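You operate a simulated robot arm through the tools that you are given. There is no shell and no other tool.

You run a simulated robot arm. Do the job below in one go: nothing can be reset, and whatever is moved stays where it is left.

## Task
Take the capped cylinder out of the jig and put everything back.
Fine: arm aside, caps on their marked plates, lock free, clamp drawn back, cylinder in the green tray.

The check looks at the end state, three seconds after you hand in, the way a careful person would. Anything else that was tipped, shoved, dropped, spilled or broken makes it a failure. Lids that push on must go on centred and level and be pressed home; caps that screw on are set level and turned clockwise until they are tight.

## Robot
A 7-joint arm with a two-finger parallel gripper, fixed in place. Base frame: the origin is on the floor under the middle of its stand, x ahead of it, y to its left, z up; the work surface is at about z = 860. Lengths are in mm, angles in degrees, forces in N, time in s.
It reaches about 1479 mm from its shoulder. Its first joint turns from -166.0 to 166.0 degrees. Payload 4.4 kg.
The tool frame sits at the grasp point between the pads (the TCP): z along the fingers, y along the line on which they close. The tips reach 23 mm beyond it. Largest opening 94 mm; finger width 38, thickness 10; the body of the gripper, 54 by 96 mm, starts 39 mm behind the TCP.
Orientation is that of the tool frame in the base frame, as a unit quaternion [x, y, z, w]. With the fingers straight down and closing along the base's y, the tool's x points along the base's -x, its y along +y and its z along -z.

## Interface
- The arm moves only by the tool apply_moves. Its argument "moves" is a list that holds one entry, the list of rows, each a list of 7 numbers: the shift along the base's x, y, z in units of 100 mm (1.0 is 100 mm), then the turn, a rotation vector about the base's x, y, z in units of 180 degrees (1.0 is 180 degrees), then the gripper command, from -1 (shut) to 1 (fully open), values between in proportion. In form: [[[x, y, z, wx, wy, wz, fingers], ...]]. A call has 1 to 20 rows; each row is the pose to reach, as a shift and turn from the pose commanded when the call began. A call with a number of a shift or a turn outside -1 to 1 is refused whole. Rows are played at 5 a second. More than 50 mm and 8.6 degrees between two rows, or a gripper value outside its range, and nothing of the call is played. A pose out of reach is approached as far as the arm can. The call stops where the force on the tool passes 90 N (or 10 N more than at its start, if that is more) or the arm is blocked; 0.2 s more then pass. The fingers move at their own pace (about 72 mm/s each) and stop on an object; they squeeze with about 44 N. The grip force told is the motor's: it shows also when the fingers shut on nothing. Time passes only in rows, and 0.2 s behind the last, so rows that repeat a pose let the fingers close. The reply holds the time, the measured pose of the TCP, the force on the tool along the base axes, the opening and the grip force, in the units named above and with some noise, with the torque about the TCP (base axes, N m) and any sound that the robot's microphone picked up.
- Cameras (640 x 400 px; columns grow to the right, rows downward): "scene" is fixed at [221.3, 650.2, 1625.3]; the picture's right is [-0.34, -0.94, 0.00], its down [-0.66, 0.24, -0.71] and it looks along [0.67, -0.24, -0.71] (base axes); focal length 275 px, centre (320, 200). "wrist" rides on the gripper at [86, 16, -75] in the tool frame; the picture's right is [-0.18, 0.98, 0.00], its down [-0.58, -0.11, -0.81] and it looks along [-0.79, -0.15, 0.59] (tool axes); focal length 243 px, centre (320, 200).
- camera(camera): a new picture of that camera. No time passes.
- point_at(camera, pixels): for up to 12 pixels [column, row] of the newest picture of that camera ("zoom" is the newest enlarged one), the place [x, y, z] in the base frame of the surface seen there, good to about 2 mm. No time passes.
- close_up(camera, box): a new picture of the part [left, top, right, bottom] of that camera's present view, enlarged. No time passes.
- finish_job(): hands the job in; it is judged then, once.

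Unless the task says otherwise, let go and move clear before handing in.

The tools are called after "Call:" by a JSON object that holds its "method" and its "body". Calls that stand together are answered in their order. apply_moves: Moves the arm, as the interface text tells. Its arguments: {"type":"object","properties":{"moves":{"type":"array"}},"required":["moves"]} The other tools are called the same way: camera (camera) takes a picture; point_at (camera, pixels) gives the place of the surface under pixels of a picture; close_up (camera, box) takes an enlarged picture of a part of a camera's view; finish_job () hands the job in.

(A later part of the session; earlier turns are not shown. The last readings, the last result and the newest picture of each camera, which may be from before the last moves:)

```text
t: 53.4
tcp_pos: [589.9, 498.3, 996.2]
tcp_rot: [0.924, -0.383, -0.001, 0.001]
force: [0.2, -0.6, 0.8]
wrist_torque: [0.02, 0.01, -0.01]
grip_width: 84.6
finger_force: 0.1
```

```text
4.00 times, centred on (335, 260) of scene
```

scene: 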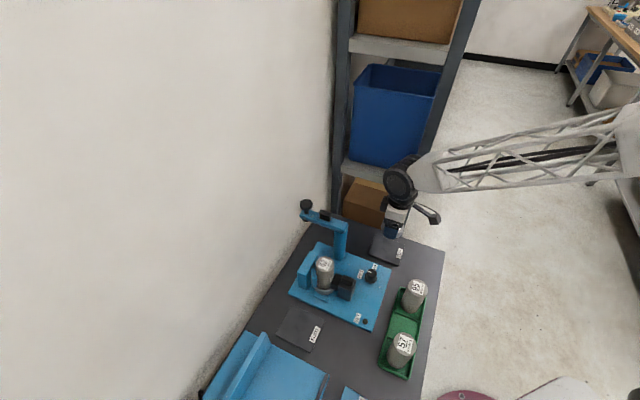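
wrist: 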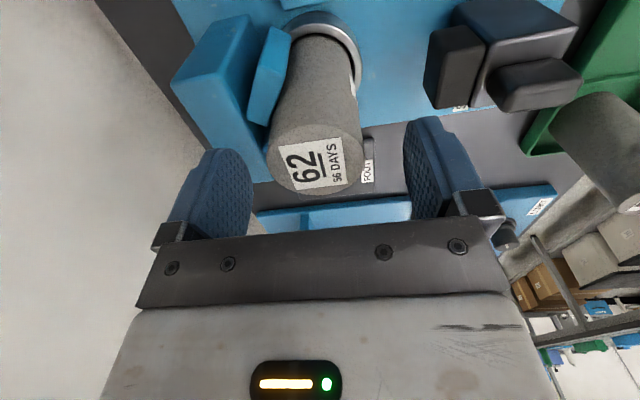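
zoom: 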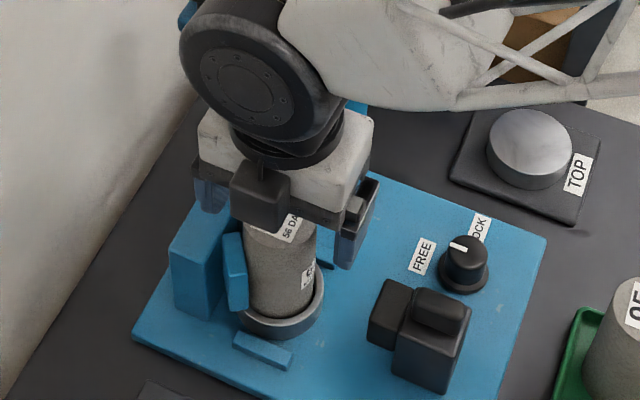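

The cylinder sits about 2 mm toward (+,+) of the finger centre. I'll correct 1 mm on each axis, go down 15 mm (tips ≈958, above the V-block top 955), and close.

Call:
{"method": "apply_moves", "body": {"moves": [[[0.011, 0.011, -0.05, 0, 0, 0, 0.8], [0.011, 0.011, -0.1, 0, 0, 0, 0.8], [0.011, 0.011, -0.145, 0, 0, 0, 0.8], [0.011, 0.011, -0.145, 0, 0, 0, 0.8]]]}}

Call:
{"method": "camera", "body": {"camera": "wrist"}}

```text
t: 54.4
tcp_pos: [592.3, 499.1, 980.3]
tcp_rot: [0.924, -0.382, 0.0, 0.002]
force: [0.8, 0.7, 0.3]
wrist_torque: [-0.01, 0.0, 0.01]
grip_width: 84.8
finger_force: 0.1
```

```text
taken
```

wrist: 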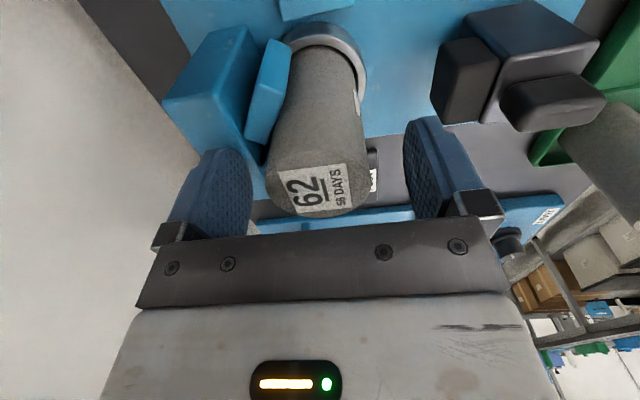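

Centred now (columns 266–371 around 319). Closing on the cylinder.

Call:
{"method": "apply_moves", "body": {"moves": [[[0, 0, 0, 0, 0, 0, 0.5], [0, 0, 0, 0, 0, 0, 0.25], [0, 0, 0, 0, 0, 0, 0.05], [0, 0, 0, 0, 0, 0, -0.2], [0, 0, 0, 0, 0, 0, -0.2]]]}}

Call:
{"method": "camera", "body": {"camera": "wrist"}}

```text
t: 55.6
tcp_pos: [592.1, 497.7, 980.1]
tcp_rot: [0.924, -0.383, 0.0, 0.001]
force: [1.1, 2.0, -1.0]
wrist_torque: [0.04, -0.04, -0.02]
grip_width: 49.3
finger_force: 44.0
```

```text
taken
```

wrist: 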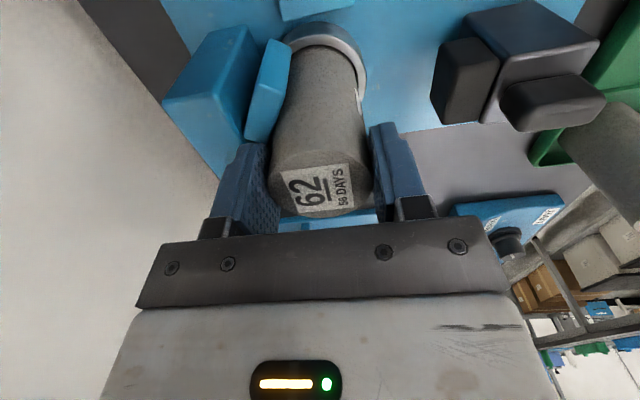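

Gripped at 49.3 mm with negligible side load. Lifting slowly 15 mm and checking that the foot cap stays behind.

Call:
{"method": "apply_moves", "body": {"moves": [[[0, 0, 0.03, 0, 0, 0, -0.2], [0, 0, 0.06, 0, 0, 0, -0.2], [0, 0, 0.09, 0, 0, 0, -0.2], [0, 0, 0.12, 0, 0, 0, -0.2], [0, 0, 0.15, 0, 0, 0, -0.2]]]}}

Call:
{"method": "camera", "body": {"camera": "wrist"}}

Call:
{"method": "close_up", "body": {"camera": "scene", "box": [290, 210, 380, 310]}}

```text
t: 56.8
tcp_pos: [592.4, 500.3, 995.8]
tcp_rot: [0.924, -0.383, -0.001, 0.0]
force: [-0.7, 0.2, -4.1]
wrist_torque: [-0.04, 0.0, 0.01]
grip_width: 49.5
finger_force: 43.9
```

```text
taken
```

wrist: 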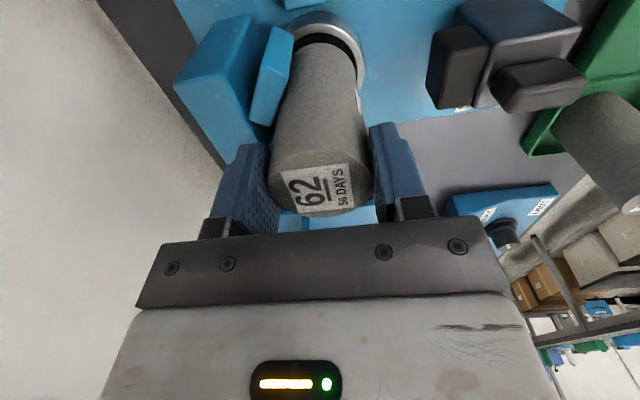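

```text
4.00 times, centred on (335, 260) of scene
```

zoom: 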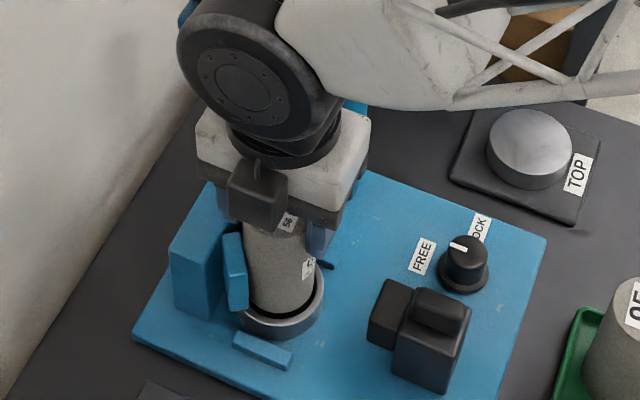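

The foot cap stays while the cylinder lifts. I'll raise it 100 mm and, with the tray unobstructed, measure the middle compartment.

Call:
{"method": "apply_moves", "body": {"moves": [[[0, 0, 0.2, 0, 0, 0, -0.2], [0, 0, 0.4, 0, 0, 0, -0.2], [0, 0, 0.6, 0, 0, 0, -0.2], [0, 0, 0.8, 0, 0, 0, -0.2], [0, 0, 1.0, 0, 0, 0, -0.2]]]}}

Call:
{"method": "close_up", "body": {"camera": "scene", "box": [370, 270, 440, 385]}}

Call:
{"method": "camera", "body": {"camera": "scene"}}

```text
t: 58.0
tcp_pos: [593.9, 499.5, 1095.2]
tcp_rot: [0.924, -0.382, 0.0, 0.002]
force: [0.6, -0.3, -4.6]
wrist_torque: [-0.01, -0.01, 0.03]
grip_width: 49.4
finger_force: 43.5
```

```text
3.48 times, centred on (405, 328) of scene
```

zoom: 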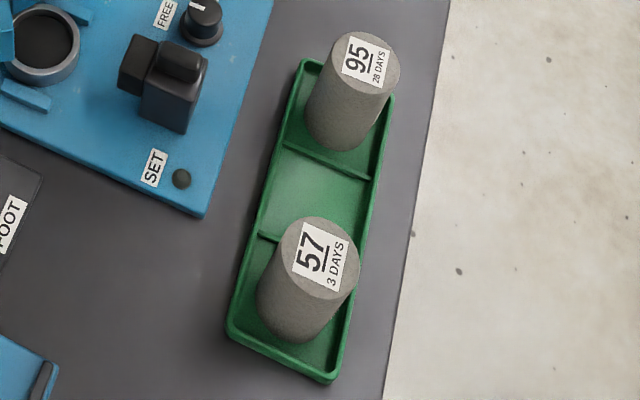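

```text
taken
```

scene: 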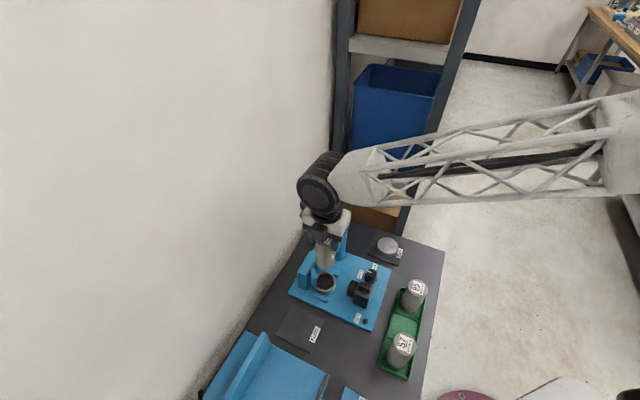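

Call:
{"method": "point_at", "body": {"camera": "zoom", "pixels": [[366, 62], [332, 58], [400, 72], [318, 255], [280, 250], [358, 270], [285, 148], [372, 178], [262, 235], [312, 190], [277, 195], [362, 215]]}}

Call:
{"method": "point_at", "body": {"camera": "zoom", "pixels": [[305, 62], [392, 98], [230, 335], [330, 380], [268, 180], [368, 200], [320, 170], [300, 215], [340, 165], [330, 215], [280, 238], [350, 240]]}}

```text
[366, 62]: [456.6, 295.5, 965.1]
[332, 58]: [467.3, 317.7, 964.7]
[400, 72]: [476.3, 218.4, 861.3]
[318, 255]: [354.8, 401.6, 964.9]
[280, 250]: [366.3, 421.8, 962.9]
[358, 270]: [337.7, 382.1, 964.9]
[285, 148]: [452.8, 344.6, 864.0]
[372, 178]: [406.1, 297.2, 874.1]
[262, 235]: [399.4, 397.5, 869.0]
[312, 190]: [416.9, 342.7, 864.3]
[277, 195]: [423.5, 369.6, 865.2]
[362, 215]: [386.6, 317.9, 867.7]
```

```text
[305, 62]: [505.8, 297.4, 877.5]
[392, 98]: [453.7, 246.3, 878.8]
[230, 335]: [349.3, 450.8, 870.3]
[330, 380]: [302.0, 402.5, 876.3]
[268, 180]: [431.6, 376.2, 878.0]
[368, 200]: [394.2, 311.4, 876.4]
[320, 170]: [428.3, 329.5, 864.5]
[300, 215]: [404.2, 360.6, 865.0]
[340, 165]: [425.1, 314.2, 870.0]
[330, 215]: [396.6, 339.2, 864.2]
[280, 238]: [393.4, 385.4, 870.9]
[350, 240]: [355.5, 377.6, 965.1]
```

The middle compartment's centre is about (404,349), floor z 864.5; the cylinder's bottom is about 97 mm below the TCP. Carrying it over at height.

Call:
{"method": "apply_moves", "body": {"moves": [[[-0.25, -0.2, 0, 0, 0, 0, -0.2], [-0.5, -0.4, 0, 0, 0, 0, -0.2], [-0.75, -0.6, 0, 0, 0, 0, -0.2], [-1.0, -0.8, 0, 0, 0, 0, -0.2]]]}}

Call:
{"method": "apply_moves", "body": {"moves": [[[-0.25, -0.2, 0, 0, 0, 0, -0.2], [-0.5, -0.4, 0, 0, 0, 0, -0.2], [-0.75, -0.6, 0, 0, 0, 0, -0.2], [-0.885, -0.702, 0, 0, 0, 0, -0.2], [-0.885, -0.702, 0, 0, 0, 0, -0.2]]]}}

Call:
{"method": "camera", "body": {"camera": "wrist"}}

Call:
{"method": "close_up", "body": {"camera": "scene", "box": [330, 210, 470, 390]}}

```text
t: 59.0
tcp_pos: [492.8, 419.9, 1095.3]
tcp_rot: [0.924, -0.383, 0.0, 0.001]
force: [-0.1, -0.7, -3.9]
wrist_torque: [-0.04, -0.02, 0.01]
grip_width: 49.3
finger_force: 44.6
```

```text
t: 60.2
tcp_pos: [404.2, 350.9, 1095.5]
tcp_rot: [0.924, -0.382, -0.001, 0.001]
force: [0.1, -0.5, -4.7]
wrist_torque: [0.0, 0.02, 0.01]
grip_width: 49.4
finger_force: 44.3
```

```text
taken
```

wrist: 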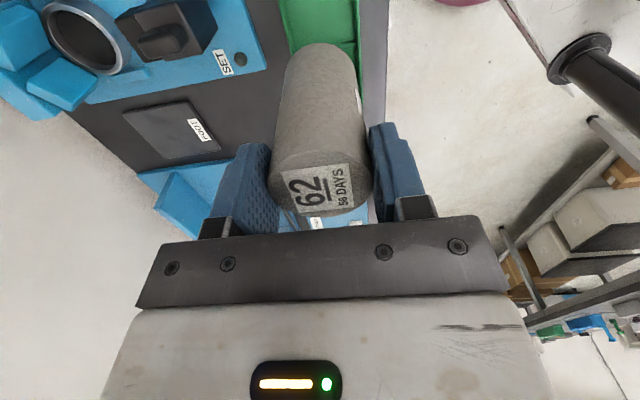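

```text
2.22 times, centred on (400, 300) of scene
```

zoom: 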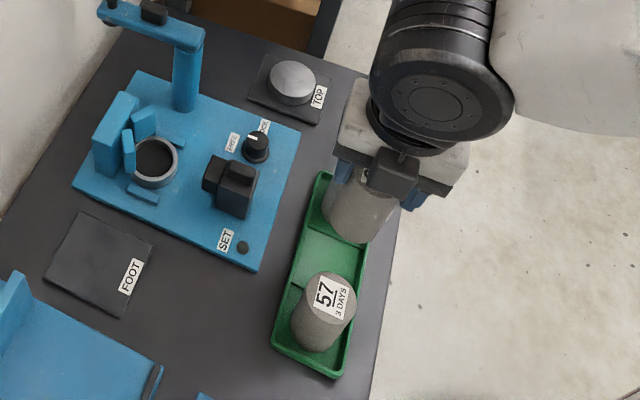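

Above the middle compartment. Lowering 100 mm, then checking.

Call:
{"method": "apply_moves", "body": {"moves": [[[0, -0.01, -0.3, 0, 0, 0, -0.2], [0, -0.01, -0.55, 0, 0, 0, -0.2], [0, -0.01, -0.8, 0, 0, 0, -0.2], [0, -0.01, -1.0, 0, 0, 0, -0.2], [0, -0.01, -1.0, 0, 0, 0, -0.2]]]}}

Call:
{"method": "camera", "body": {"camera": "wrist"}}

Call:
{"method": "close_up", "body": {"camera": "scene", "box": [360, 250, 450, 390]}}

```text
t: 61.4
tcp_pos: [404.8, 348.9, 996.1]
tcp_rot: [0.924, -0.383, -0.001, 0.001]
force: [0.7, -0.2, -3.9]
wrist_torque: [-0.03, 0.0, 0.01]
grip_width: 49.4
finger_force: 44.0
```

```text
taken
```

wrist: 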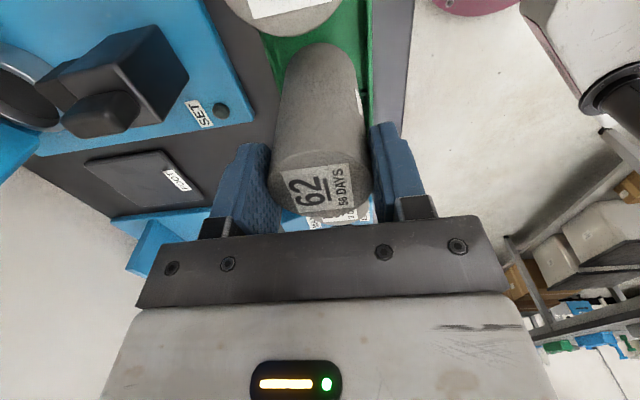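

```text
2.86 times, centred on (405, 320) of scene
```

zoom: 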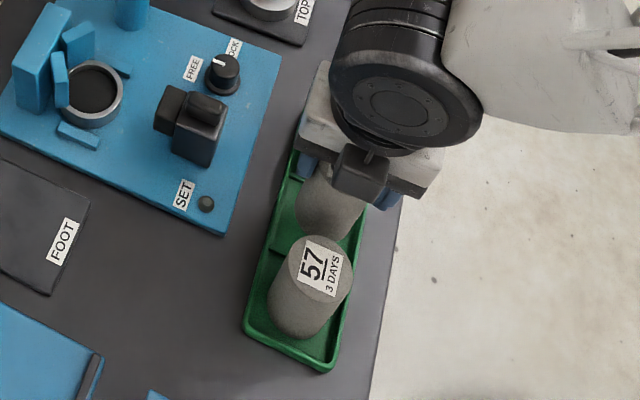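

Call:
{"method": "point_at", "body": {"camera": "zoom", "pixels": [[298, 205], [330, 210], [360, 210], [300, 225], [320, 228], [285, 240], [365, 225]]}}

Call:
{"method": "point_at", "body": {"camera": "wrist", "pixels": [[318, 60], [318, 100], [290, 80], [355, 80], [318, 185], [275, 185], [368, 185], [262, 60], [380, 60], [318, 45]]}}

```text
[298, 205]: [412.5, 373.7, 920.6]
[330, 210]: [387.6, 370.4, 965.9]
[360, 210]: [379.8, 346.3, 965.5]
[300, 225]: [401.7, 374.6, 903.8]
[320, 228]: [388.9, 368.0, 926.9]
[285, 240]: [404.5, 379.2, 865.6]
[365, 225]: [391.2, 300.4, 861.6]
```

```text
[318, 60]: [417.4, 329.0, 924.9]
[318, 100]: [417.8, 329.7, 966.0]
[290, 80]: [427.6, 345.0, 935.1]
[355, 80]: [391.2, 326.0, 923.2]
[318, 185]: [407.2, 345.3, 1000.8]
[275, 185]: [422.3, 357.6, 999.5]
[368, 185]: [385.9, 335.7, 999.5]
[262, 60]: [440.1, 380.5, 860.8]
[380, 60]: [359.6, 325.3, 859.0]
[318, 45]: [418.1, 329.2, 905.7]
```

The cylinder is vertical with its axis at about (403.6,349.5), which is the compartment centre. Lowering the rest in fine steps until contact.

Call:
{"method": "apply_moves", "body": {"moves": [[[0, 0, -0.1, 0, 0, 0, -0.2], [0, 0, -0.2, 0, 0, 0, -0.2], [0, 0, -0.27, 0, 0, 0, -0.2], [0, 0, -0.3, 0, 0, 0, -0.2], [0, 0, -0.31, 0, 0, 0, -0.2]]]}}

Call:
{"method": "apply_moves", "body": {"moves": [[[0, 0, -0.01, 0, 0, 0, -0.2], [0, 0, -0.02, 0, 0, 0, -0.2], [0, 0, -0.025, 0, 0, 0, -0.2]]]}}

```text
t: 62.6
tcp_pos: [404.0, 349.5, 964.9]
tcp_rot: [0.924, -0.383, 0.0, 0.0]
force: [-0.2, 0.6, -3.8]
wrist_torque: [0.02, 0.0, 0.04]
grip_width: 49.3
finger_force: 44.0
```

```text
t: 63.4
tcp_pos: [404.7, 348.6, 963.0]
tcp_rot: [0.924, -0.383, -0.001, 0.0]
force: [0.6, -0.2, -5.0]
wrist_torque: [0.0, 0.0, 0.01]
grip_width: 49.2
finger_force: 43.8
```

No contact yet (force z still the cylinder's weight). Continuing in half-millimetre steps.

Call:
{"method": "apply_moves", "body": {"moves": [[[0, 0, -0.006, 0, 0, 0, -0.2], [0, 0, -0.012, 0, 0, 0, -0.2], [0, 0, -0.012, 0, 0, 0, -0.2]]]}}

Call:
{"method": "apply_moves", "body": {"moves": [[[0, 0, -0.006, 0, 0, 0, -0.2], [0, 0, -0.01, 0, 0, 0, -0.2]]]}}

```text
t: 64.2
tcp_pos: [404.7, 349.1, 960.2]
tcp_rot: [0.924, -0.383, 0.0, 0.001]
force: [-0.3, -0.1, -6.1]
wrist_torque: [-0.03, 0.01, -0.02]
grip_width: 49.5
finger_force: 44.2
```

```text
t: 64.8
tcp_pos: [404.3, 349.0, 960.7]
tcp_rot: [0.924, -0.383, 0.0, -0.001]
force: [-5.2, -6.1, 16.3]
wrist_torque: [-0.15, 0.49, 0.1]
grip_width: 49.4
finger_force: 44.5
```

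Contact (16 N up). I'll release with the fingers opening evenly, and rise straight up.

Call:
{"method": "apply_moves", "body": {"moves": [[[0, 0, 0.003, 0, 0, 0, -0.2], [0, 0, 0.003, 0, 0, 0, 0.15], [0, 0, 0.003, 0, 0, 0, 0.4], [0, 0, 0.003, 0, 0, 0, 0.6], [0, 0, 0.003, 0, 0, 0, 0.6], [0, 0, 0.2, 0, 0, 0, 0.6], [0, 0, 0.5, 0, 0, 0, 0.6], [0, 0, 0.95, 0, 0, 0, 0.6]]]}}

Call:
{"method": "camera", "body": {"camera": "wrist"}}

Call:
{"method": "close_up", "body": {"camera": "scene", "box": [360, 250, 450, 390]}}

```text
t: 66.6
tcp_pos: [403.2, 350.1, 1054.8]
tcp_rot: [0.924, -0.382, 0.0, 0.002]
force: [0.0, -0.3, -0.6]
wrist_torque: [-0.01, 0.01, -0.01]
grip_width: 75.4
finger_force: 0.0
```

```text
taken
```

wrist: 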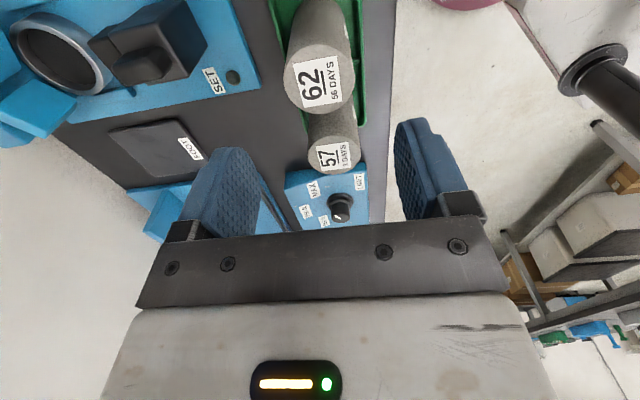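

```text
2.86 times, centred on (405, 320) of scene
```

zoom: 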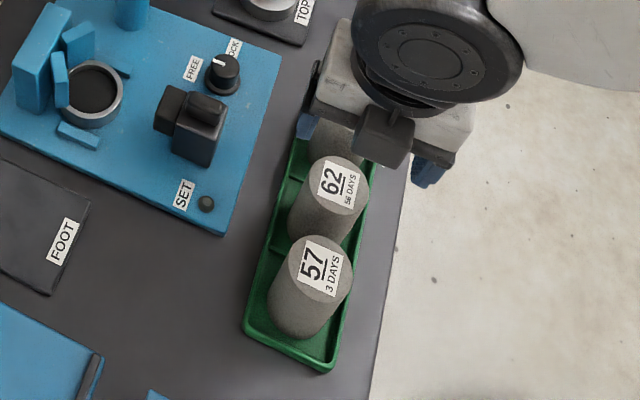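

Cylinder 62 stands upright in the middle compartment. Now the foot cap: I'll turn back 90° and look at it closely, since the V-block wings may overhang its rim.

Call:
{"method": "apply_moves", "body": {"moves": [[[0, 0, 0.1, 0, 0, -0.042, 0.6], [0.04, 0.02, 0.2, 0, 0, -0.083, 0.6], [0.08, 0.04, 0.2, 0, 0, -0.125, 0.6], [0.12, 0.06, 0.2, 0, 0, -0.167, 0.6], [0.16, 0.08, 0.2, 0, 0, -0.208, 0.6], [0.2, 0.1, 0.2, 0, 0, -0.25, 0.6], [0.25, 0.13, 0.2, 0, 0, -0.292, 0.6], [0.3, 0.16, 0.2, 0, 0, -0.333, 0.6], [0.35, 0.2, 0.2, 0, 0, -0.375, 0.6], [0.4, 0.23, 0.2, 0, 0, -0.417, 0.7], [0.45, 0.26, 0.1, 0, 0, -0.458, 0.8], [0.5, 0.3, 0, 0, 0, -0.5, 0.9], [0.5, 0.3, -0.2, 0, 0, -0.5, 0.9]]]}}

Call:
{"method": "camera", "body": {"camera": "wrist"}}

Call:
{"method": "camera", "body": {"camera": "scene"}}

```text
t: 69.4
tcp_pos: [453.6, 379.0, 1033.8]
tcp_rot: [-0.382, 0.924, 0.002, -0.001]
force: [0.2, 0.5, 0.2]
wrist_torque: [0.0, 0.04, -0.04]
grip_width: 89.3
finger_force: 0.1
```

```text
taken
```

wrist: 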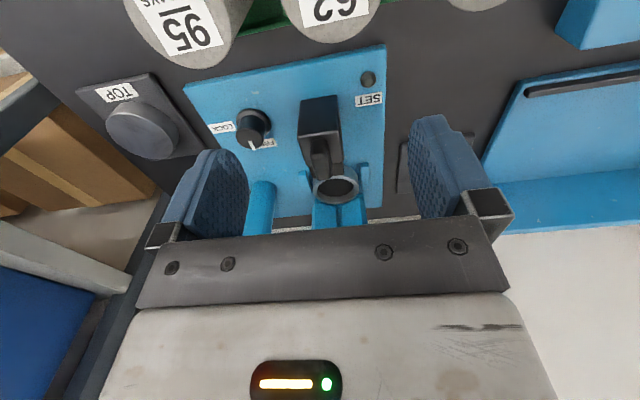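

```text
taken
```

scene: 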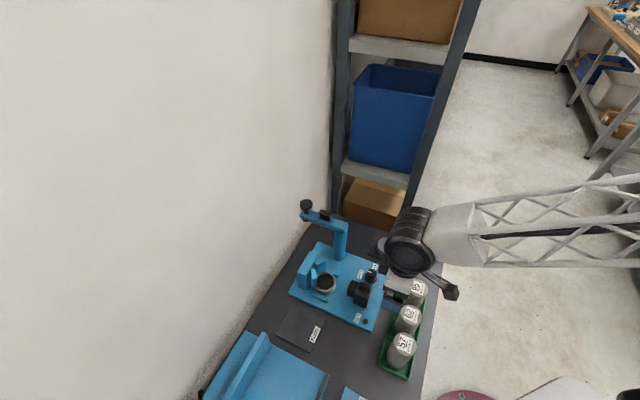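

The jig is visible in both views. Enlarging the foot cap area in each.

Call:
{"method": "close_up", "body": {"camera": "wrist", "box": [280, 130, 400, 235]}}

Call:
{"method": "close_up", "body": {"camera": "scene", "box": [285, 235, 365, 315]}}

Call:
{"method": "point_at", "body": {"camera": "zoom", "pixels": [[318, 175], [318, 225], [282, 200], [355, 200], [318, 200], [318, 240], [318, 162], [262, 195], [235, 150], [210, 175], [260, 120], [190, 135]]}}

```text
3.81 times, centred on (340, 182) of wrist
```

zoom: 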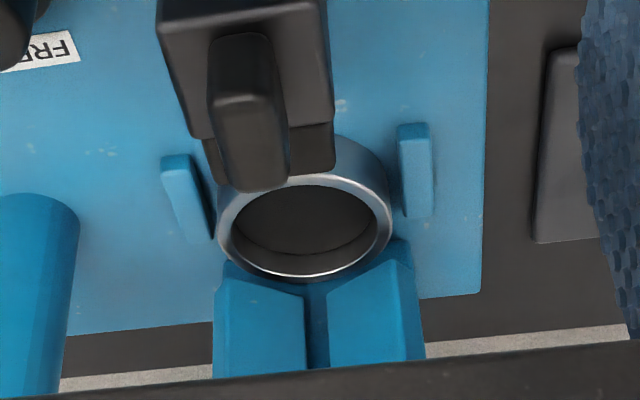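

```text
5.00 times, centred on (325, 275) of scene
```

zoom: 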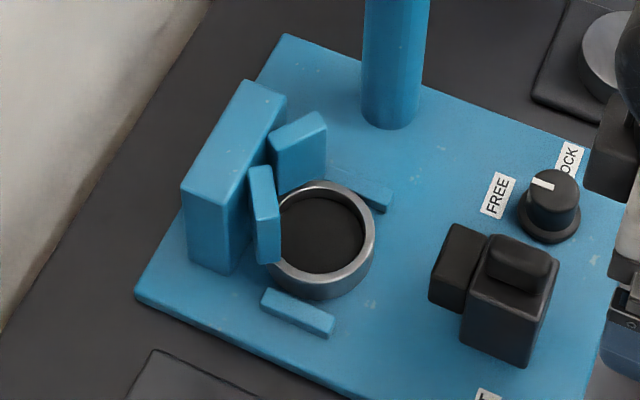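

```text
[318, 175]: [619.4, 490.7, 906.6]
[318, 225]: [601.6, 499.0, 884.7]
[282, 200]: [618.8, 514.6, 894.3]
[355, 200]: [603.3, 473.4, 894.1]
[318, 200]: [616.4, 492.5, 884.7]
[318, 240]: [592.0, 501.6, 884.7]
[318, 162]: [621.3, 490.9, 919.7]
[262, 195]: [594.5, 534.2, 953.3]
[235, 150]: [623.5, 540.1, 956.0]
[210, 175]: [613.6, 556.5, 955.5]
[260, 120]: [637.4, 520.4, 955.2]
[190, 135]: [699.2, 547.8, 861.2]
```

Rim z is 894.3, recess floor 884.7, and the wings stand right at the ring's back edge. I'll measure the wings' lower edges and the ring's outer edge.

Call:
{"method": "point_at", "body": {"camera": "zoom", "pixels": [[255, 258], [270, 262], [255, 180], [272, 178], [253, 200], [275, 220], [278, 240], [300, 130], [325, 120], [275, 145], [322, 155], [300, 175]]}}

Call:
{"method": "point_at", "body": {"camera": "zoom", "pixels": [[276, 262], [318, 283], [318, 276], [373, 240], [366, 250], [348, 265], [290, 270], [330, 183], [370, 215], [385, 200], [270, 295], [330, 330]]}}

Call:
{"method": "point_at", "body": {"camera": "zoom", "pixels": [[430, 265], [480, 240], [520, 245], [545, 270], [460, 300], [500, 345], [490, 235], [550, 260], [335, 325], [262, 300], [390, 190], [360, 190]]}}

```text
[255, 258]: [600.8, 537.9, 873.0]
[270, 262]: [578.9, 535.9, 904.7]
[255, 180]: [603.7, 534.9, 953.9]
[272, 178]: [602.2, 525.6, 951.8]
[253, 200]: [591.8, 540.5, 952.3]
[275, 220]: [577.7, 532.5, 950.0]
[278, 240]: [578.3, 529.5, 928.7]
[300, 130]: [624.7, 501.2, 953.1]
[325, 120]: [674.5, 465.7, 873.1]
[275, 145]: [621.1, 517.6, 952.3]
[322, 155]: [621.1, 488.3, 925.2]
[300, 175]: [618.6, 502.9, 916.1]
```

```text
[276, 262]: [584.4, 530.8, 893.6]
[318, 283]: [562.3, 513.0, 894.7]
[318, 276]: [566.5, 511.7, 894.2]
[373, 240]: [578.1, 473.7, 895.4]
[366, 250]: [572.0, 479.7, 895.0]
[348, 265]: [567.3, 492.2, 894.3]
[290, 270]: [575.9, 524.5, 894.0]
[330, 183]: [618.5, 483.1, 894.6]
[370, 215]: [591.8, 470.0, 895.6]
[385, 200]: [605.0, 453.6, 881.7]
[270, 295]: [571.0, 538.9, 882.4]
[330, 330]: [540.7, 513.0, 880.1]
```

```text
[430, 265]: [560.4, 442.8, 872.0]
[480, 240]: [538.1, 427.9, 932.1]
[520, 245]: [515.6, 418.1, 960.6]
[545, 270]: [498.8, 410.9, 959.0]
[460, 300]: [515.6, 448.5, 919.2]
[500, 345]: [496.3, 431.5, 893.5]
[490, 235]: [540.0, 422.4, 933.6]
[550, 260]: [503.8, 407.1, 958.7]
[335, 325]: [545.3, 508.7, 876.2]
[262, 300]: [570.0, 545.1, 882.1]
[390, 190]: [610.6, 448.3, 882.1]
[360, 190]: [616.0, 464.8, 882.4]
```

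Ring: centre about (591,500.6), outer radius 31, rim 894.5; wings hang at z 904–953 over its back edge, so the cap has to be drawn out toward the clamp before lifting. I'll check the gripper's own outline for clearance.

Call:
{"method": "close_up", "body": {"camera": "scene", "box": [360, 200, 470, 320]}}

Call:
{"method": "point_at", "body": {"camera": "zoom", "pixels": [[550, 340], [520, 330], [560, 370], [160, 340], [140, 250], [110, 330], [170, 310]]}}

```text
3.33 times, centred on (415, 260) of scene
```

zoom: 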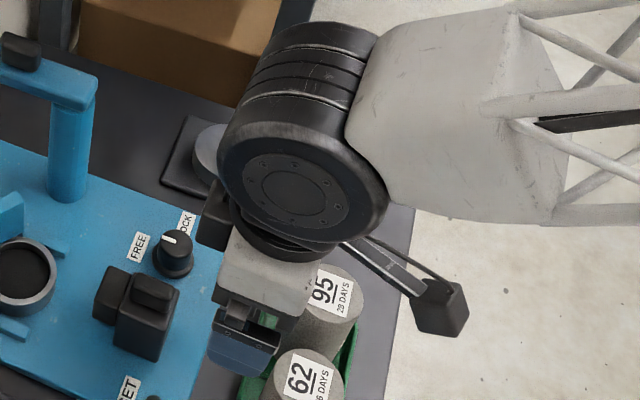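

```text
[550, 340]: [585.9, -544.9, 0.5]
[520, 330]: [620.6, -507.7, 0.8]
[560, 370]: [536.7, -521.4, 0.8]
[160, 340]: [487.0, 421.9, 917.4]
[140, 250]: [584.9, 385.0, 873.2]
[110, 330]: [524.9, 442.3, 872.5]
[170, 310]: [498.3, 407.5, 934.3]
```

Call:
{"method": "point_at", "body": {"camera": "zoom", "pixels": [[210, 215], [203, 240], [222, 195], [225, 240], [200, 215], [245, 255], [240, 290], [300, 290], [235, 320], [240, 365], [440, 305], [425, 330]]}}

```text
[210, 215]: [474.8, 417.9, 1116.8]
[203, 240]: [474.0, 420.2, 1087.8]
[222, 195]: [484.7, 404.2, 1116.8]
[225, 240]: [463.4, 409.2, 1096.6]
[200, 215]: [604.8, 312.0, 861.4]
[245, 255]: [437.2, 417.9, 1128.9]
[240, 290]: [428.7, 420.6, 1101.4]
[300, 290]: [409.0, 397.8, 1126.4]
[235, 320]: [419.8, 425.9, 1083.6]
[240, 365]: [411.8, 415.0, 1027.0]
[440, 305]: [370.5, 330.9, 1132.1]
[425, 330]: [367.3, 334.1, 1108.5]
```

Gripper's back box only reaches 45 mm out at 54 mm above the TCP, so clearances work if I tilt about 13° away from the V-block. Plan: closed fingers into the cap's recess, draw it 30 mm toward the clamp, then grip and lift it. First turn to -45° and close, in the air.

Call:
{"method": "apply_moves", "body": {"moves": [[[0.04, 0.04, 0.1, 0, 0, -0.042, 0.5], [0.08, 0.08, 0.2, 0, 0, -0.083, 0.2], [0.12, 0.12, 0.3, 0, 0, -0.125, -0.2], [0.16, 0.16, 0.3, 0, 0, -0.167, -0.6], [0.2, 0.2, 0.3, 0, 0, -0.208, -1], [0.25, 0.25, 0.3, 0, 0, -0.25, -1], [0.3, 0.3, 0.3, 0, 0, -0.292, -1], [0.35, 0.35, 0.3, 0, 0, -0.333, -1], [0.4, 0.4, 0.3, 0, 0, -0.375, -1], [0.45, 0.45, 0.3, 0, 0, -0.417, -1], [0.5, 0.5, 0.3, 0, 0, -0.458, -1], [0.5, 0.5, 0.3, 0, 0, -0.5, -1], [0.5, 0.5, 0.3, 0, 0, -0.5, -1]]]}}

Call:
{"method": "camera", "body": {"camera": "wrist"}}

Call:
{"method": "camera", "body": {"camera": "scene"}}

```text
t: 72.2
tcp_pos: [504.4, 429.1, 1064.1]
tcp_rot: [0.383, 0.924, 0.0, 0.0]
force: [-0.2, 0.8, -0.4]
wrist_torque: [0.04, -0.03, -0.02]
grip_width: 0.0
finger_force: 42.5
```

```text
taken
```

wrist: 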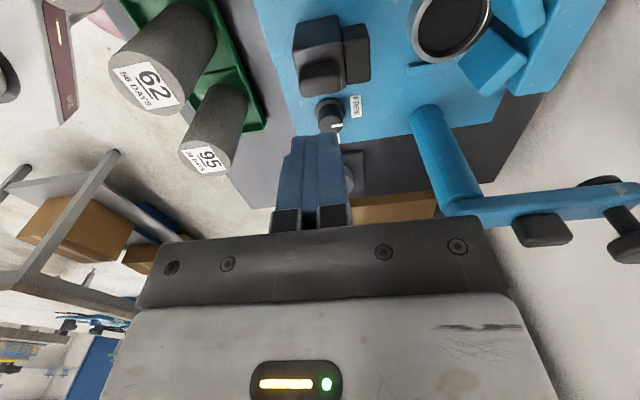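

```text
taken
```

scene: 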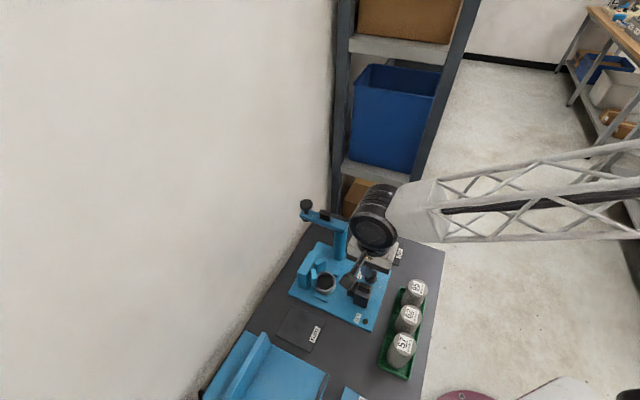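

θ = -45° is reachable and the fingers are closed. Moving above the foot cap with a 13° tilt, staying high.

Call:
{"method": "apply_moves", "body": {"moves": [[[0.28, 0.22, 0, 0.017, -0.017, 0, -1], [0.56, 0.45, 0, 0.034, -0.034, 0, -1], [0.837, 0.675, 0, 0.0511, -0.0511, 0, -1], [0.837, 0.675, -0.3, 0.0511, -0.0511, 0, -1], [0.837, 0.675, -0.6, 0.0511, -0.0511, 0, -1], [0.837, 0.675, -0.6, 0.0511, -0.0511, 0, -1]]]}}

Call:
{"method": "camera", "body": {"camera": "wrist"}}

Call:
{"method": "close_up", "body": {"camera": "scene", "box": [285, 210, 385, 320]}}

```text
t: 73.6
tcp_pos: [589.0, 496.3, 1003.9]
tcp_rot: [0.38, 0.918, 0.106, 0.043]
force: [0.0, -0.7, 0.8]
wrist_torque: [0.03, 0.01, -0.04]
grip_width: 0.0
finger_force: 42.1
```

```text
taken
```

wrist: 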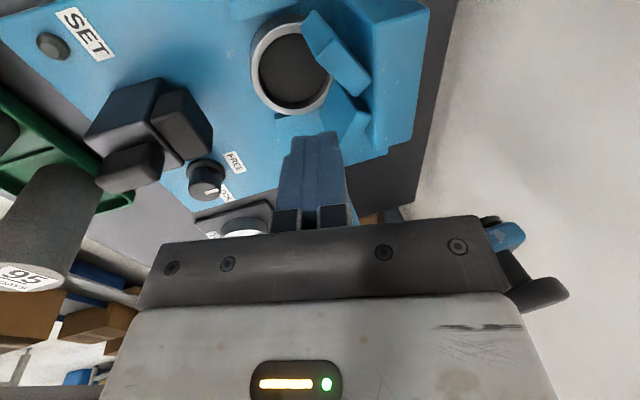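

```text
3.64 times, centred on (335, 265) of scene
```

zoom: 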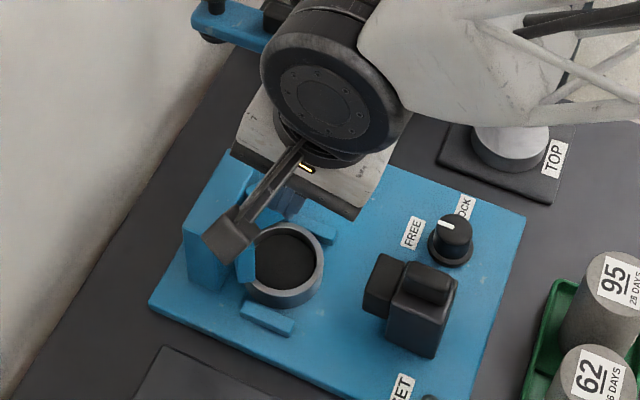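

Tool axis leans correctly (tool z = (0.16,0.16,-0.97)). I'll refine the ring's centre from this view.

Call:
{"method": "close_up", "body": {"camera": "wrist", "box": [230, 0, 390, 130]}}

Call:
{"method": "point_at", "body": {"camera": "zoom", "pixels": [[115, 260], [250, 450], [100, 200], [180, 90], [110, 320], [190, 420], [330, 440], [400, 380], [205, 100], [140, 280], [200, 380], [230, 270]]}}

```text
3.08 times, centred on (310, 65) of wrist
```

zoom: 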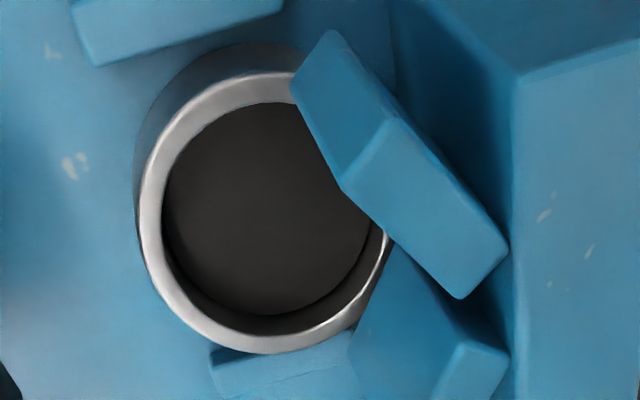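

```text
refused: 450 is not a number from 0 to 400
```

Call:
{"method": "point_at", "body": {"camera": "zoom", "pixels": [[142, 220], [160, 280], [200, 330], [265, 352], [330, 330], [380, 265], [150, 165], [200, 100], [260, 75], [165, 215], [265, 315], [250, 105]]}}

Call:
{"method": "point_at", "body": {"camera": "zoom", "pixels": [[195, 140], [180, 260], [230, 310], [360, 260], [300, 90], [345, 190], [460, 295], [505, 250], [270, 210], [330, 35], [210, 355], [100, 60]]}}

```text
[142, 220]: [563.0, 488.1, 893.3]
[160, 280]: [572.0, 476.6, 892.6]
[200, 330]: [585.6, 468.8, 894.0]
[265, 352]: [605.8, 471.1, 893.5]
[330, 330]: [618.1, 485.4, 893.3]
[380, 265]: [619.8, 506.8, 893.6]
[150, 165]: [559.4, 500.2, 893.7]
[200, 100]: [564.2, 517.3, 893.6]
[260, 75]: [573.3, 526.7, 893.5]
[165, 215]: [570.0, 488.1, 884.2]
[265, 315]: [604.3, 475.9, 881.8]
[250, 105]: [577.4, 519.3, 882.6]
```

```text
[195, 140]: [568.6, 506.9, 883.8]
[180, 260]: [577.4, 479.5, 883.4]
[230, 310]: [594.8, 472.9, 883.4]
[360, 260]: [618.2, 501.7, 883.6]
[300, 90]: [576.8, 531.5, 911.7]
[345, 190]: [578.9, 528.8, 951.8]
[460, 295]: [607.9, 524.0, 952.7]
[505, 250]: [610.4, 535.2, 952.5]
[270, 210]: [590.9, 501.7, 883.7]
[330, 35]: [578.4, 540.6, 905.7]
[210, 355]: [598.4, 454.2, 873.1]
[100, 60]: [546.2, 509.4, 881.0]
```

Ring centre refined to (590.3,499.5), rim z 894, floor 884. Re-reading my pose to place the tips accurately.

Call:
{"method": "apply_moves", "body": {"moves": [[[0, 0, 0, 0, 0, 0, -1]]]}}

Call:
{"method": "apply_moves", "body": {"moves": [[[0, 0, 0, 0, 0, 0, -1]]]}}

Call:
{"method": "apply_moves", "body": {"moves": [[[0, 0, 0, 0, 0, 0, -1]]]}}

```text
t: 74.0
tcp_pos: [587.6, 495.2, 1002.9]
tcp_rot: [0.38, 0.918, 0.105, 0.044]
force: [-0.6, 0.5, 0.0]
wrist_torque: [0.02, 0.01, 0.03]
grip_width: 0.0
finger_force: 42.3
```

```text
t: 74.4
tcp_pos: [588.3, 496.3, 1003.4]
tcp_rot: [0.381, 0.918, 0.105, 0.044]
force: [0.6, 0.2, -0.1]
wrist_torque: [-0.02, -0.01, 0.01]
grip_width: 0.0
finger_force: 42.7
```

```text
t: 74.8
tcp_pos: [588.1, 495.3, 1003.5]
tcp_rot: [0.381, 0.918, 0.106, 0.043]
force: [0.5, -1.1, -0.4]
wrist_torque: [0.01, -0.02, 0.0]
grip_width: 0.0
finger_force: 42.5
```

TCP is (588.2,495.8,1003.4). Descending into the recess to a tip height of about 888, in steps.

Call:
{"method": "apply_moves", "body": {"moves": [[[-0.016, 0, -0.3, 0, 0, 0, -1], [-0.016, 0, -0.6, 0, 0, 0, -1], [-0.016, 0, -0.75, 0, 0, 0, -1], [-0.016, 0, -0.75, 0, 0, 0, -1]]]}}

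Call:
{"method": "camera", "body": {"camera": "wrist"}}

Call:
{"method": "close_up", "body": {"camera": "scene", "box": [285, 220, 375, 320]}}

```text
t: 75.8
tcp_pos: [586.8, 496.7, 928.6]
tcp_rot: [0.381, 0.918, 0.106, 0.044]
force: [-0.2, -0.3, 0.0]
wrist_torque: [0.0, -0.02, 0.03]
grip_width: 0.2
finger_force: 42.5
```

```text
taken
```

wrist: 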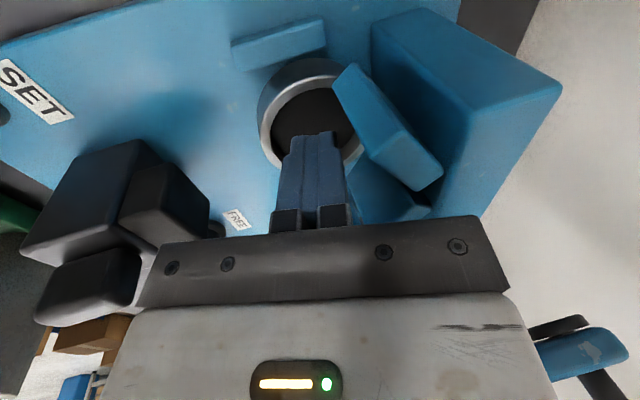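

```text
4.00 times, centred on (330, 270) of scene
```

zoom: 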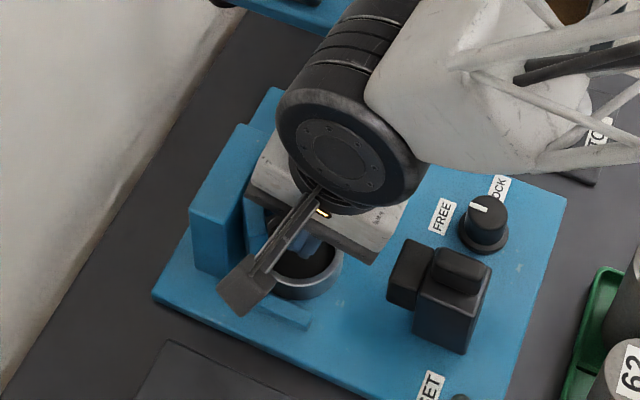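

Fingers are over the recess with room on all sides. Lowering the last 16 mm.

Call:
{"method": "apply_moves", "body": {"moves": [[[0, 0, -0.06, 0, 0, 0, -1], [0, 0, -0.12, 0, 0, 0, -1], [0, 0, -0.16, 0, 0, 0, -1], [0, 0, -0.16, 0, 0, 0, -1]]]}}

Call:
{"method": "camera", "body": {"camera": "wrist"}}

```text
t: 76.8
tcp_pos: [585.5, 495.8, 912.4]
tcp_rot: [0.38, 0.918, 0.105, 0.043]
force: [-0.8, -0.4, -0.1]
wrist_torque: [-0.01, 0.0, -0.01]
grip_width: 0.0
finger_force: 43.3
```

```text
taken
```

wrist: 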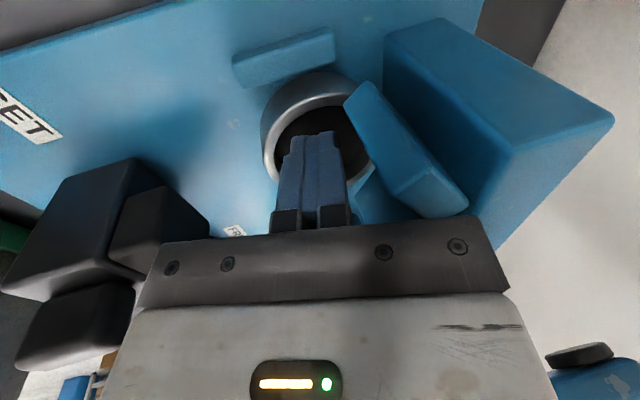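

No contact forces, tips inside the ring. Drawing 12 mm along (-1,-1) and watching the force.

Call:
{"method": "apply_moves", "body": {"moves": [[[-0.021, -0.021, 0, 0, 0, 0, -1], [-0.042, -0.042, 0, 0, 0, 0, -1], [-0.064, -0.064, 0, 0, 0, 0, -1], [-0.085, -0.085, 0, 0, 0, 0, -1]]]}}

Call:
{"method": "camera", "body": {"camera": "wrist"}}

Call:
{"method": "close_up", "body": {"camera": "scene", "box": [285, 220, 375, 320]}}

```text
t: 77.8
tcp_pos: [577.5, 486.4, 913.2]
tcp_rot: [0.38, 0.918, 0.106, 0.043]
force: [2.0, 1.0, 3.7]
wrist_torque: [0.0, -0.01, 0.0]
grip_width: 0.2
finger_force: 42.5
```

```text
taken
```

wrist: 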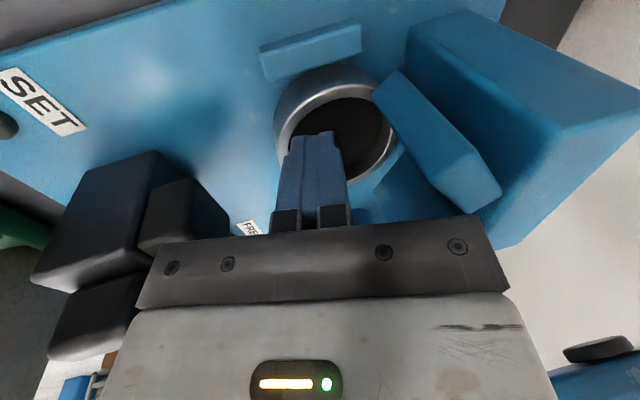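

```text
4.00 times, centred on (330, 270) of scene
```

zoom: 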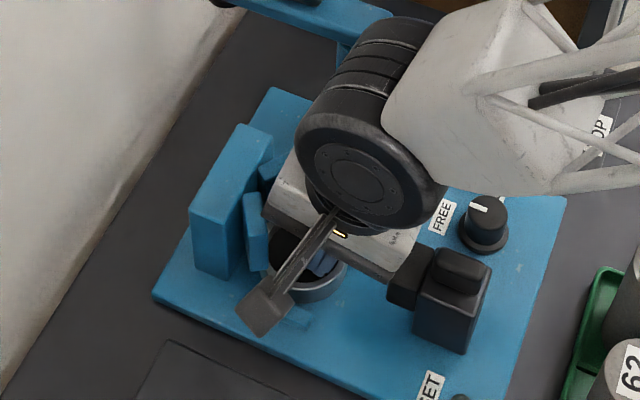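

Light contact just starting (about 2–4 N). Drawing another 8 mm.

Call:
{"method": "apply_moves", "body": {"moves": [[[-0.014, -0.014, 0, 0, 0, 0, -1], [-0.028, -0.028, 0, 0, 0, 0, -1], [-0.042, -0.042, 0, 0, 0, 0, -1], [-0.057, -0.057, 0, 0, 0, 0, -1]]]}}

Call:
{"method": "camera", "body": {"camera": "wrist"}}

Call:
{"method": "close_up", "body": {"camera": "scene", "box": [285, 220, 375, 320]}}

```text
t: 78.8
tcp_pos: [571.6, 481.8, 912.4]
tcp_rot: [0.381, 0.918, 0.105, 0.043]
force: [0.6, 2.0, 1.5]
wrist_torque: [-0.02, -0.02, -0.01]
grip_width: 0.0
finger_force: 42.3
```

```text
taken
```

wrist: 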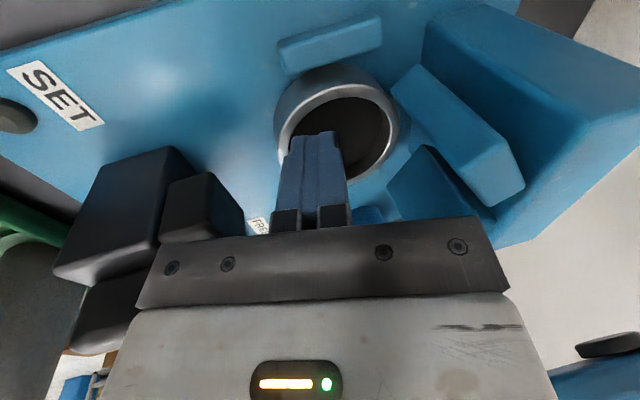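

```text
4.00 times, centred on (330, 270) of scene
```

zoom: 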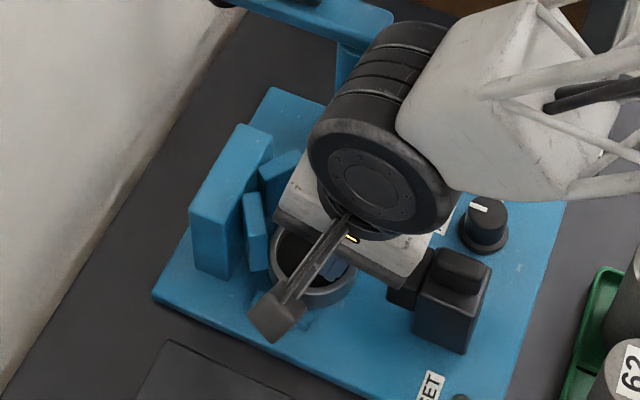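

The foot cap slides out easily (about 2 N). Another 12 mm.

Call:
{"method": "apply_moves", "body": {"moves": [[[-0.02, -0.02, 0, 0, 0, 0, -1], [-0.04, -0.04, 0, 0, 0, 0, -1], [-0.06, -0.06, 0, 0, 0, 0, -1], [-0.085, -0.085, 0, 0, 0, 0, -1]]]}}

Call:
{"method": "camera", "body": {"camera": "wrist"}}

Call:
{"method": "close_up", "body": {"camera": "wrist", "box": [250, 40, 430, 220]}}

Call:
{"method": "point_at", "body": {"camera": "wrist", "pixels": [[280, 130], [345, 75], [398, 120], [385, 165], [360, 185], [300, 95], [375, 90], [340, 130], [392, 145]]}}

```text
t: 79.8
tcp_pos: [564.4, 475.6, 914.1]
tcp_rot: [0.381, 0.918, 0.107, 0.044]
force: [31.5, 30.4, -13.9]
wrist_torque: [-0.74, 0.84, 0.12]
grip_width: 0.0
finger_force: 42.0
```

```text
taken
```

wrist: 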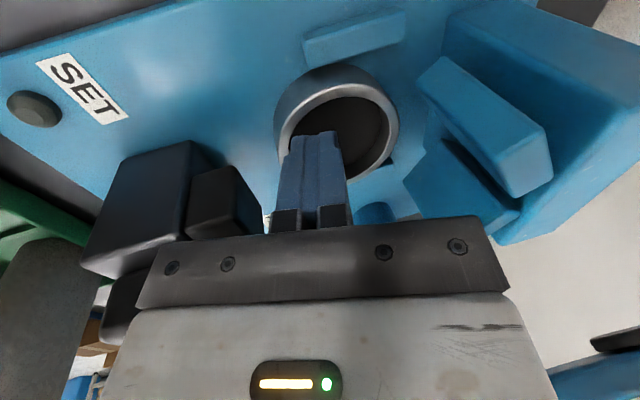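

```text
2.22 times, centred on (340, 130) of wrist
```

zoom: 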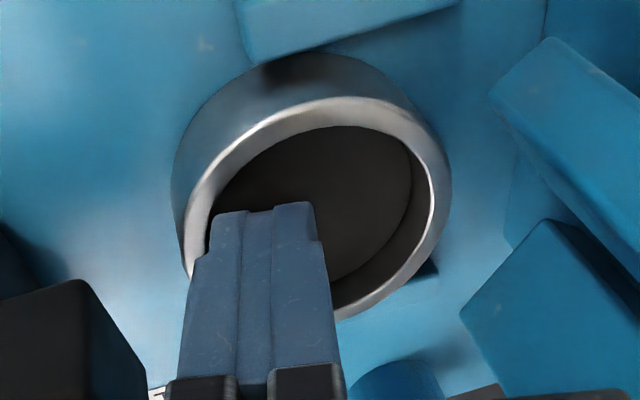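

```text
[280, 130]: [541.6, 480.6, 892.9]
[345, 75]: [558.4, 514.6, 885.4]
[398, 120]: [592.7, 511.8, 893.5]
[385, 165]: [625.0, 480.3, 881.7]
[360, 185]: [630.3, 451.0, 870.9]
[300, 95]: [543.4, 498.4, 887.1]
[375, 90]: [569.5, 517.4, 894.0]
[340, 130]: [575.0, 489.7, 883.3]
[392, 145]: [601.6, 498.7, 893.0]
```

The 44 N came from the gripper body touching the clamp handle (torque points to a contact about 45 mm above the TCP), not from the cap. The cap is now at about (572.7,487), clear of the wings; I'll back off 4 mm and rise.

Call:
{"method": "apply_moves", "body": {"moves": [[[0.015, 0.015, 0, 0, 0, 0, -1], [0.03, 0.03, 0, 0, 0, 0, -1], [0.03, 0.03, 0.05, 0, 0, 0, -1], [0.03, 0.03, 0.3, 0, 0, 0, -1], [0.03, 0.03, 0.6, 0, 0, 0, -1], [0.03, 0.03, 1.0, 0, 0, 0, -1]]]}}

Call:
{"method": "camera", "body": {"camera": "wrist"}}

Call:
{"method": "close_up", "body": {"camera": "scene", "box": [285, 220, 385, 320]}}

```text
t: 81.2
tcp_pos: [564.7, 476.9, 1012.0]
tcp_rot: [0.38, 0.918, 0.105, 0.043]
force: [-0.2, -0.3, -0.4]
wrist_torque: [-0.01, 0.01, 0.02]
grip_width: 0.2
finger_force: 42.6
```

```text
taken
```

wrist: 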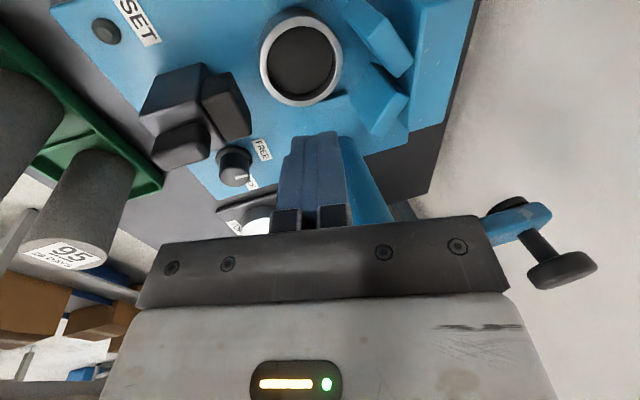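

```text
4.00 times, centred on (335, 270) of scene
```

zoom: 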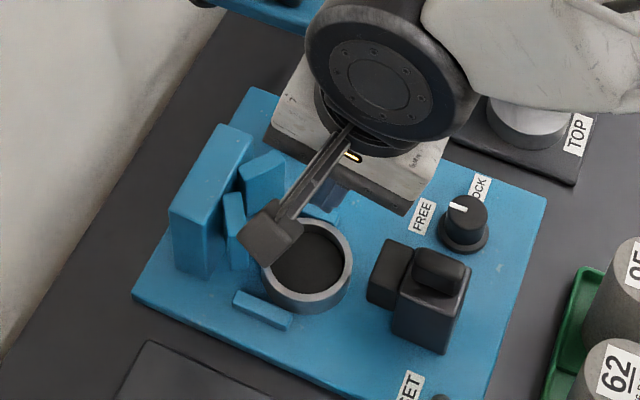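

The foot cap stands free of the wings, level on the base. I'll level the tool, turn it to +45° and open, staying above.

Call:
{"method": "apply_moves", "body": {"moves": [[[0, 0, 0.15, -0.017, 0.017, 0, -0.5], [0, 0, 0.3, -0.034, 0.034, 0, 0], [0, 0, 0.4, -0.0511, 0.0511, 0, 0.4]]]}}

Call:
{"method": "apply_moves", "body": {"moves": [[[0, 0, 0, 0, 0, 0.042, 0.6], [0, 0, 0, 0, 0, 0.083, 0.75], [0, 0, 0, 0, 0, 0.125, 0.75], [0, 0, 0, 0, 0, 0.167, 0.75], [0, 0, 0, 0, 0, 0.208, 0.75], [0, 0, 0, 0, 0, 0.25, 0.75], [0, 0, 0, 0, 0, 0.292, 0.75], [0, 0, 0, 0, 0, 0.333, 0.75], [0.02, 0.02, 0, 0, 0, 0.375, 0.75], [0.04, 0.05, 0, 0, 0, 0.417, 0.75], [0.06, 0.08, 0, 0, 0, 0.458, 0.75], [0.06, 0.08, 0, 0, 0, 0.5, 0.75], [0.06, 0.08, 0, 0, 0, 0.5, 0.75]]]}}

Call:
{"method": "camera", "body": {"camera": "wrist"}}

Call:
{"method": "close_up", "body": {"camera": "scene", "box": [285, 220, 385, 320]}}

```text
t: 82.0
tcp_pos: [565.8, 477.1, 1052.9]
tcp_rot: [0.382, 0.924, 0.001, 0.001]
force: [0.3, 0.3, 0.0]
wrist_torque: [-0.01, 0.02, -0.02]
grip_width: 66.0
finger_force: 0.1
```

```text
t: 84.8
tcp_pos: [571.6, 485.3, 1053.5]
tcp_rot: [-0.383, 0.924, 0.0, 0.0]
force: [0.3, -0.4, -1.3]
wrist_torque: [0.05, -0.01, 0.0]
grip_width: 82.4
finger_force: 0.0
```

```text
taken
```

wrist: 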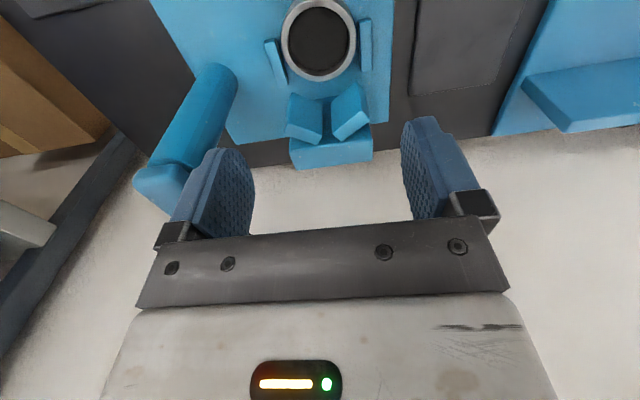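

```text
4.00 times, centred on (335, 270) of scene
```

zoom: 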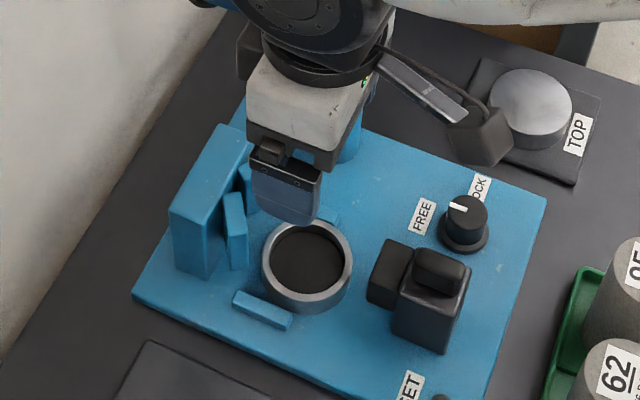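

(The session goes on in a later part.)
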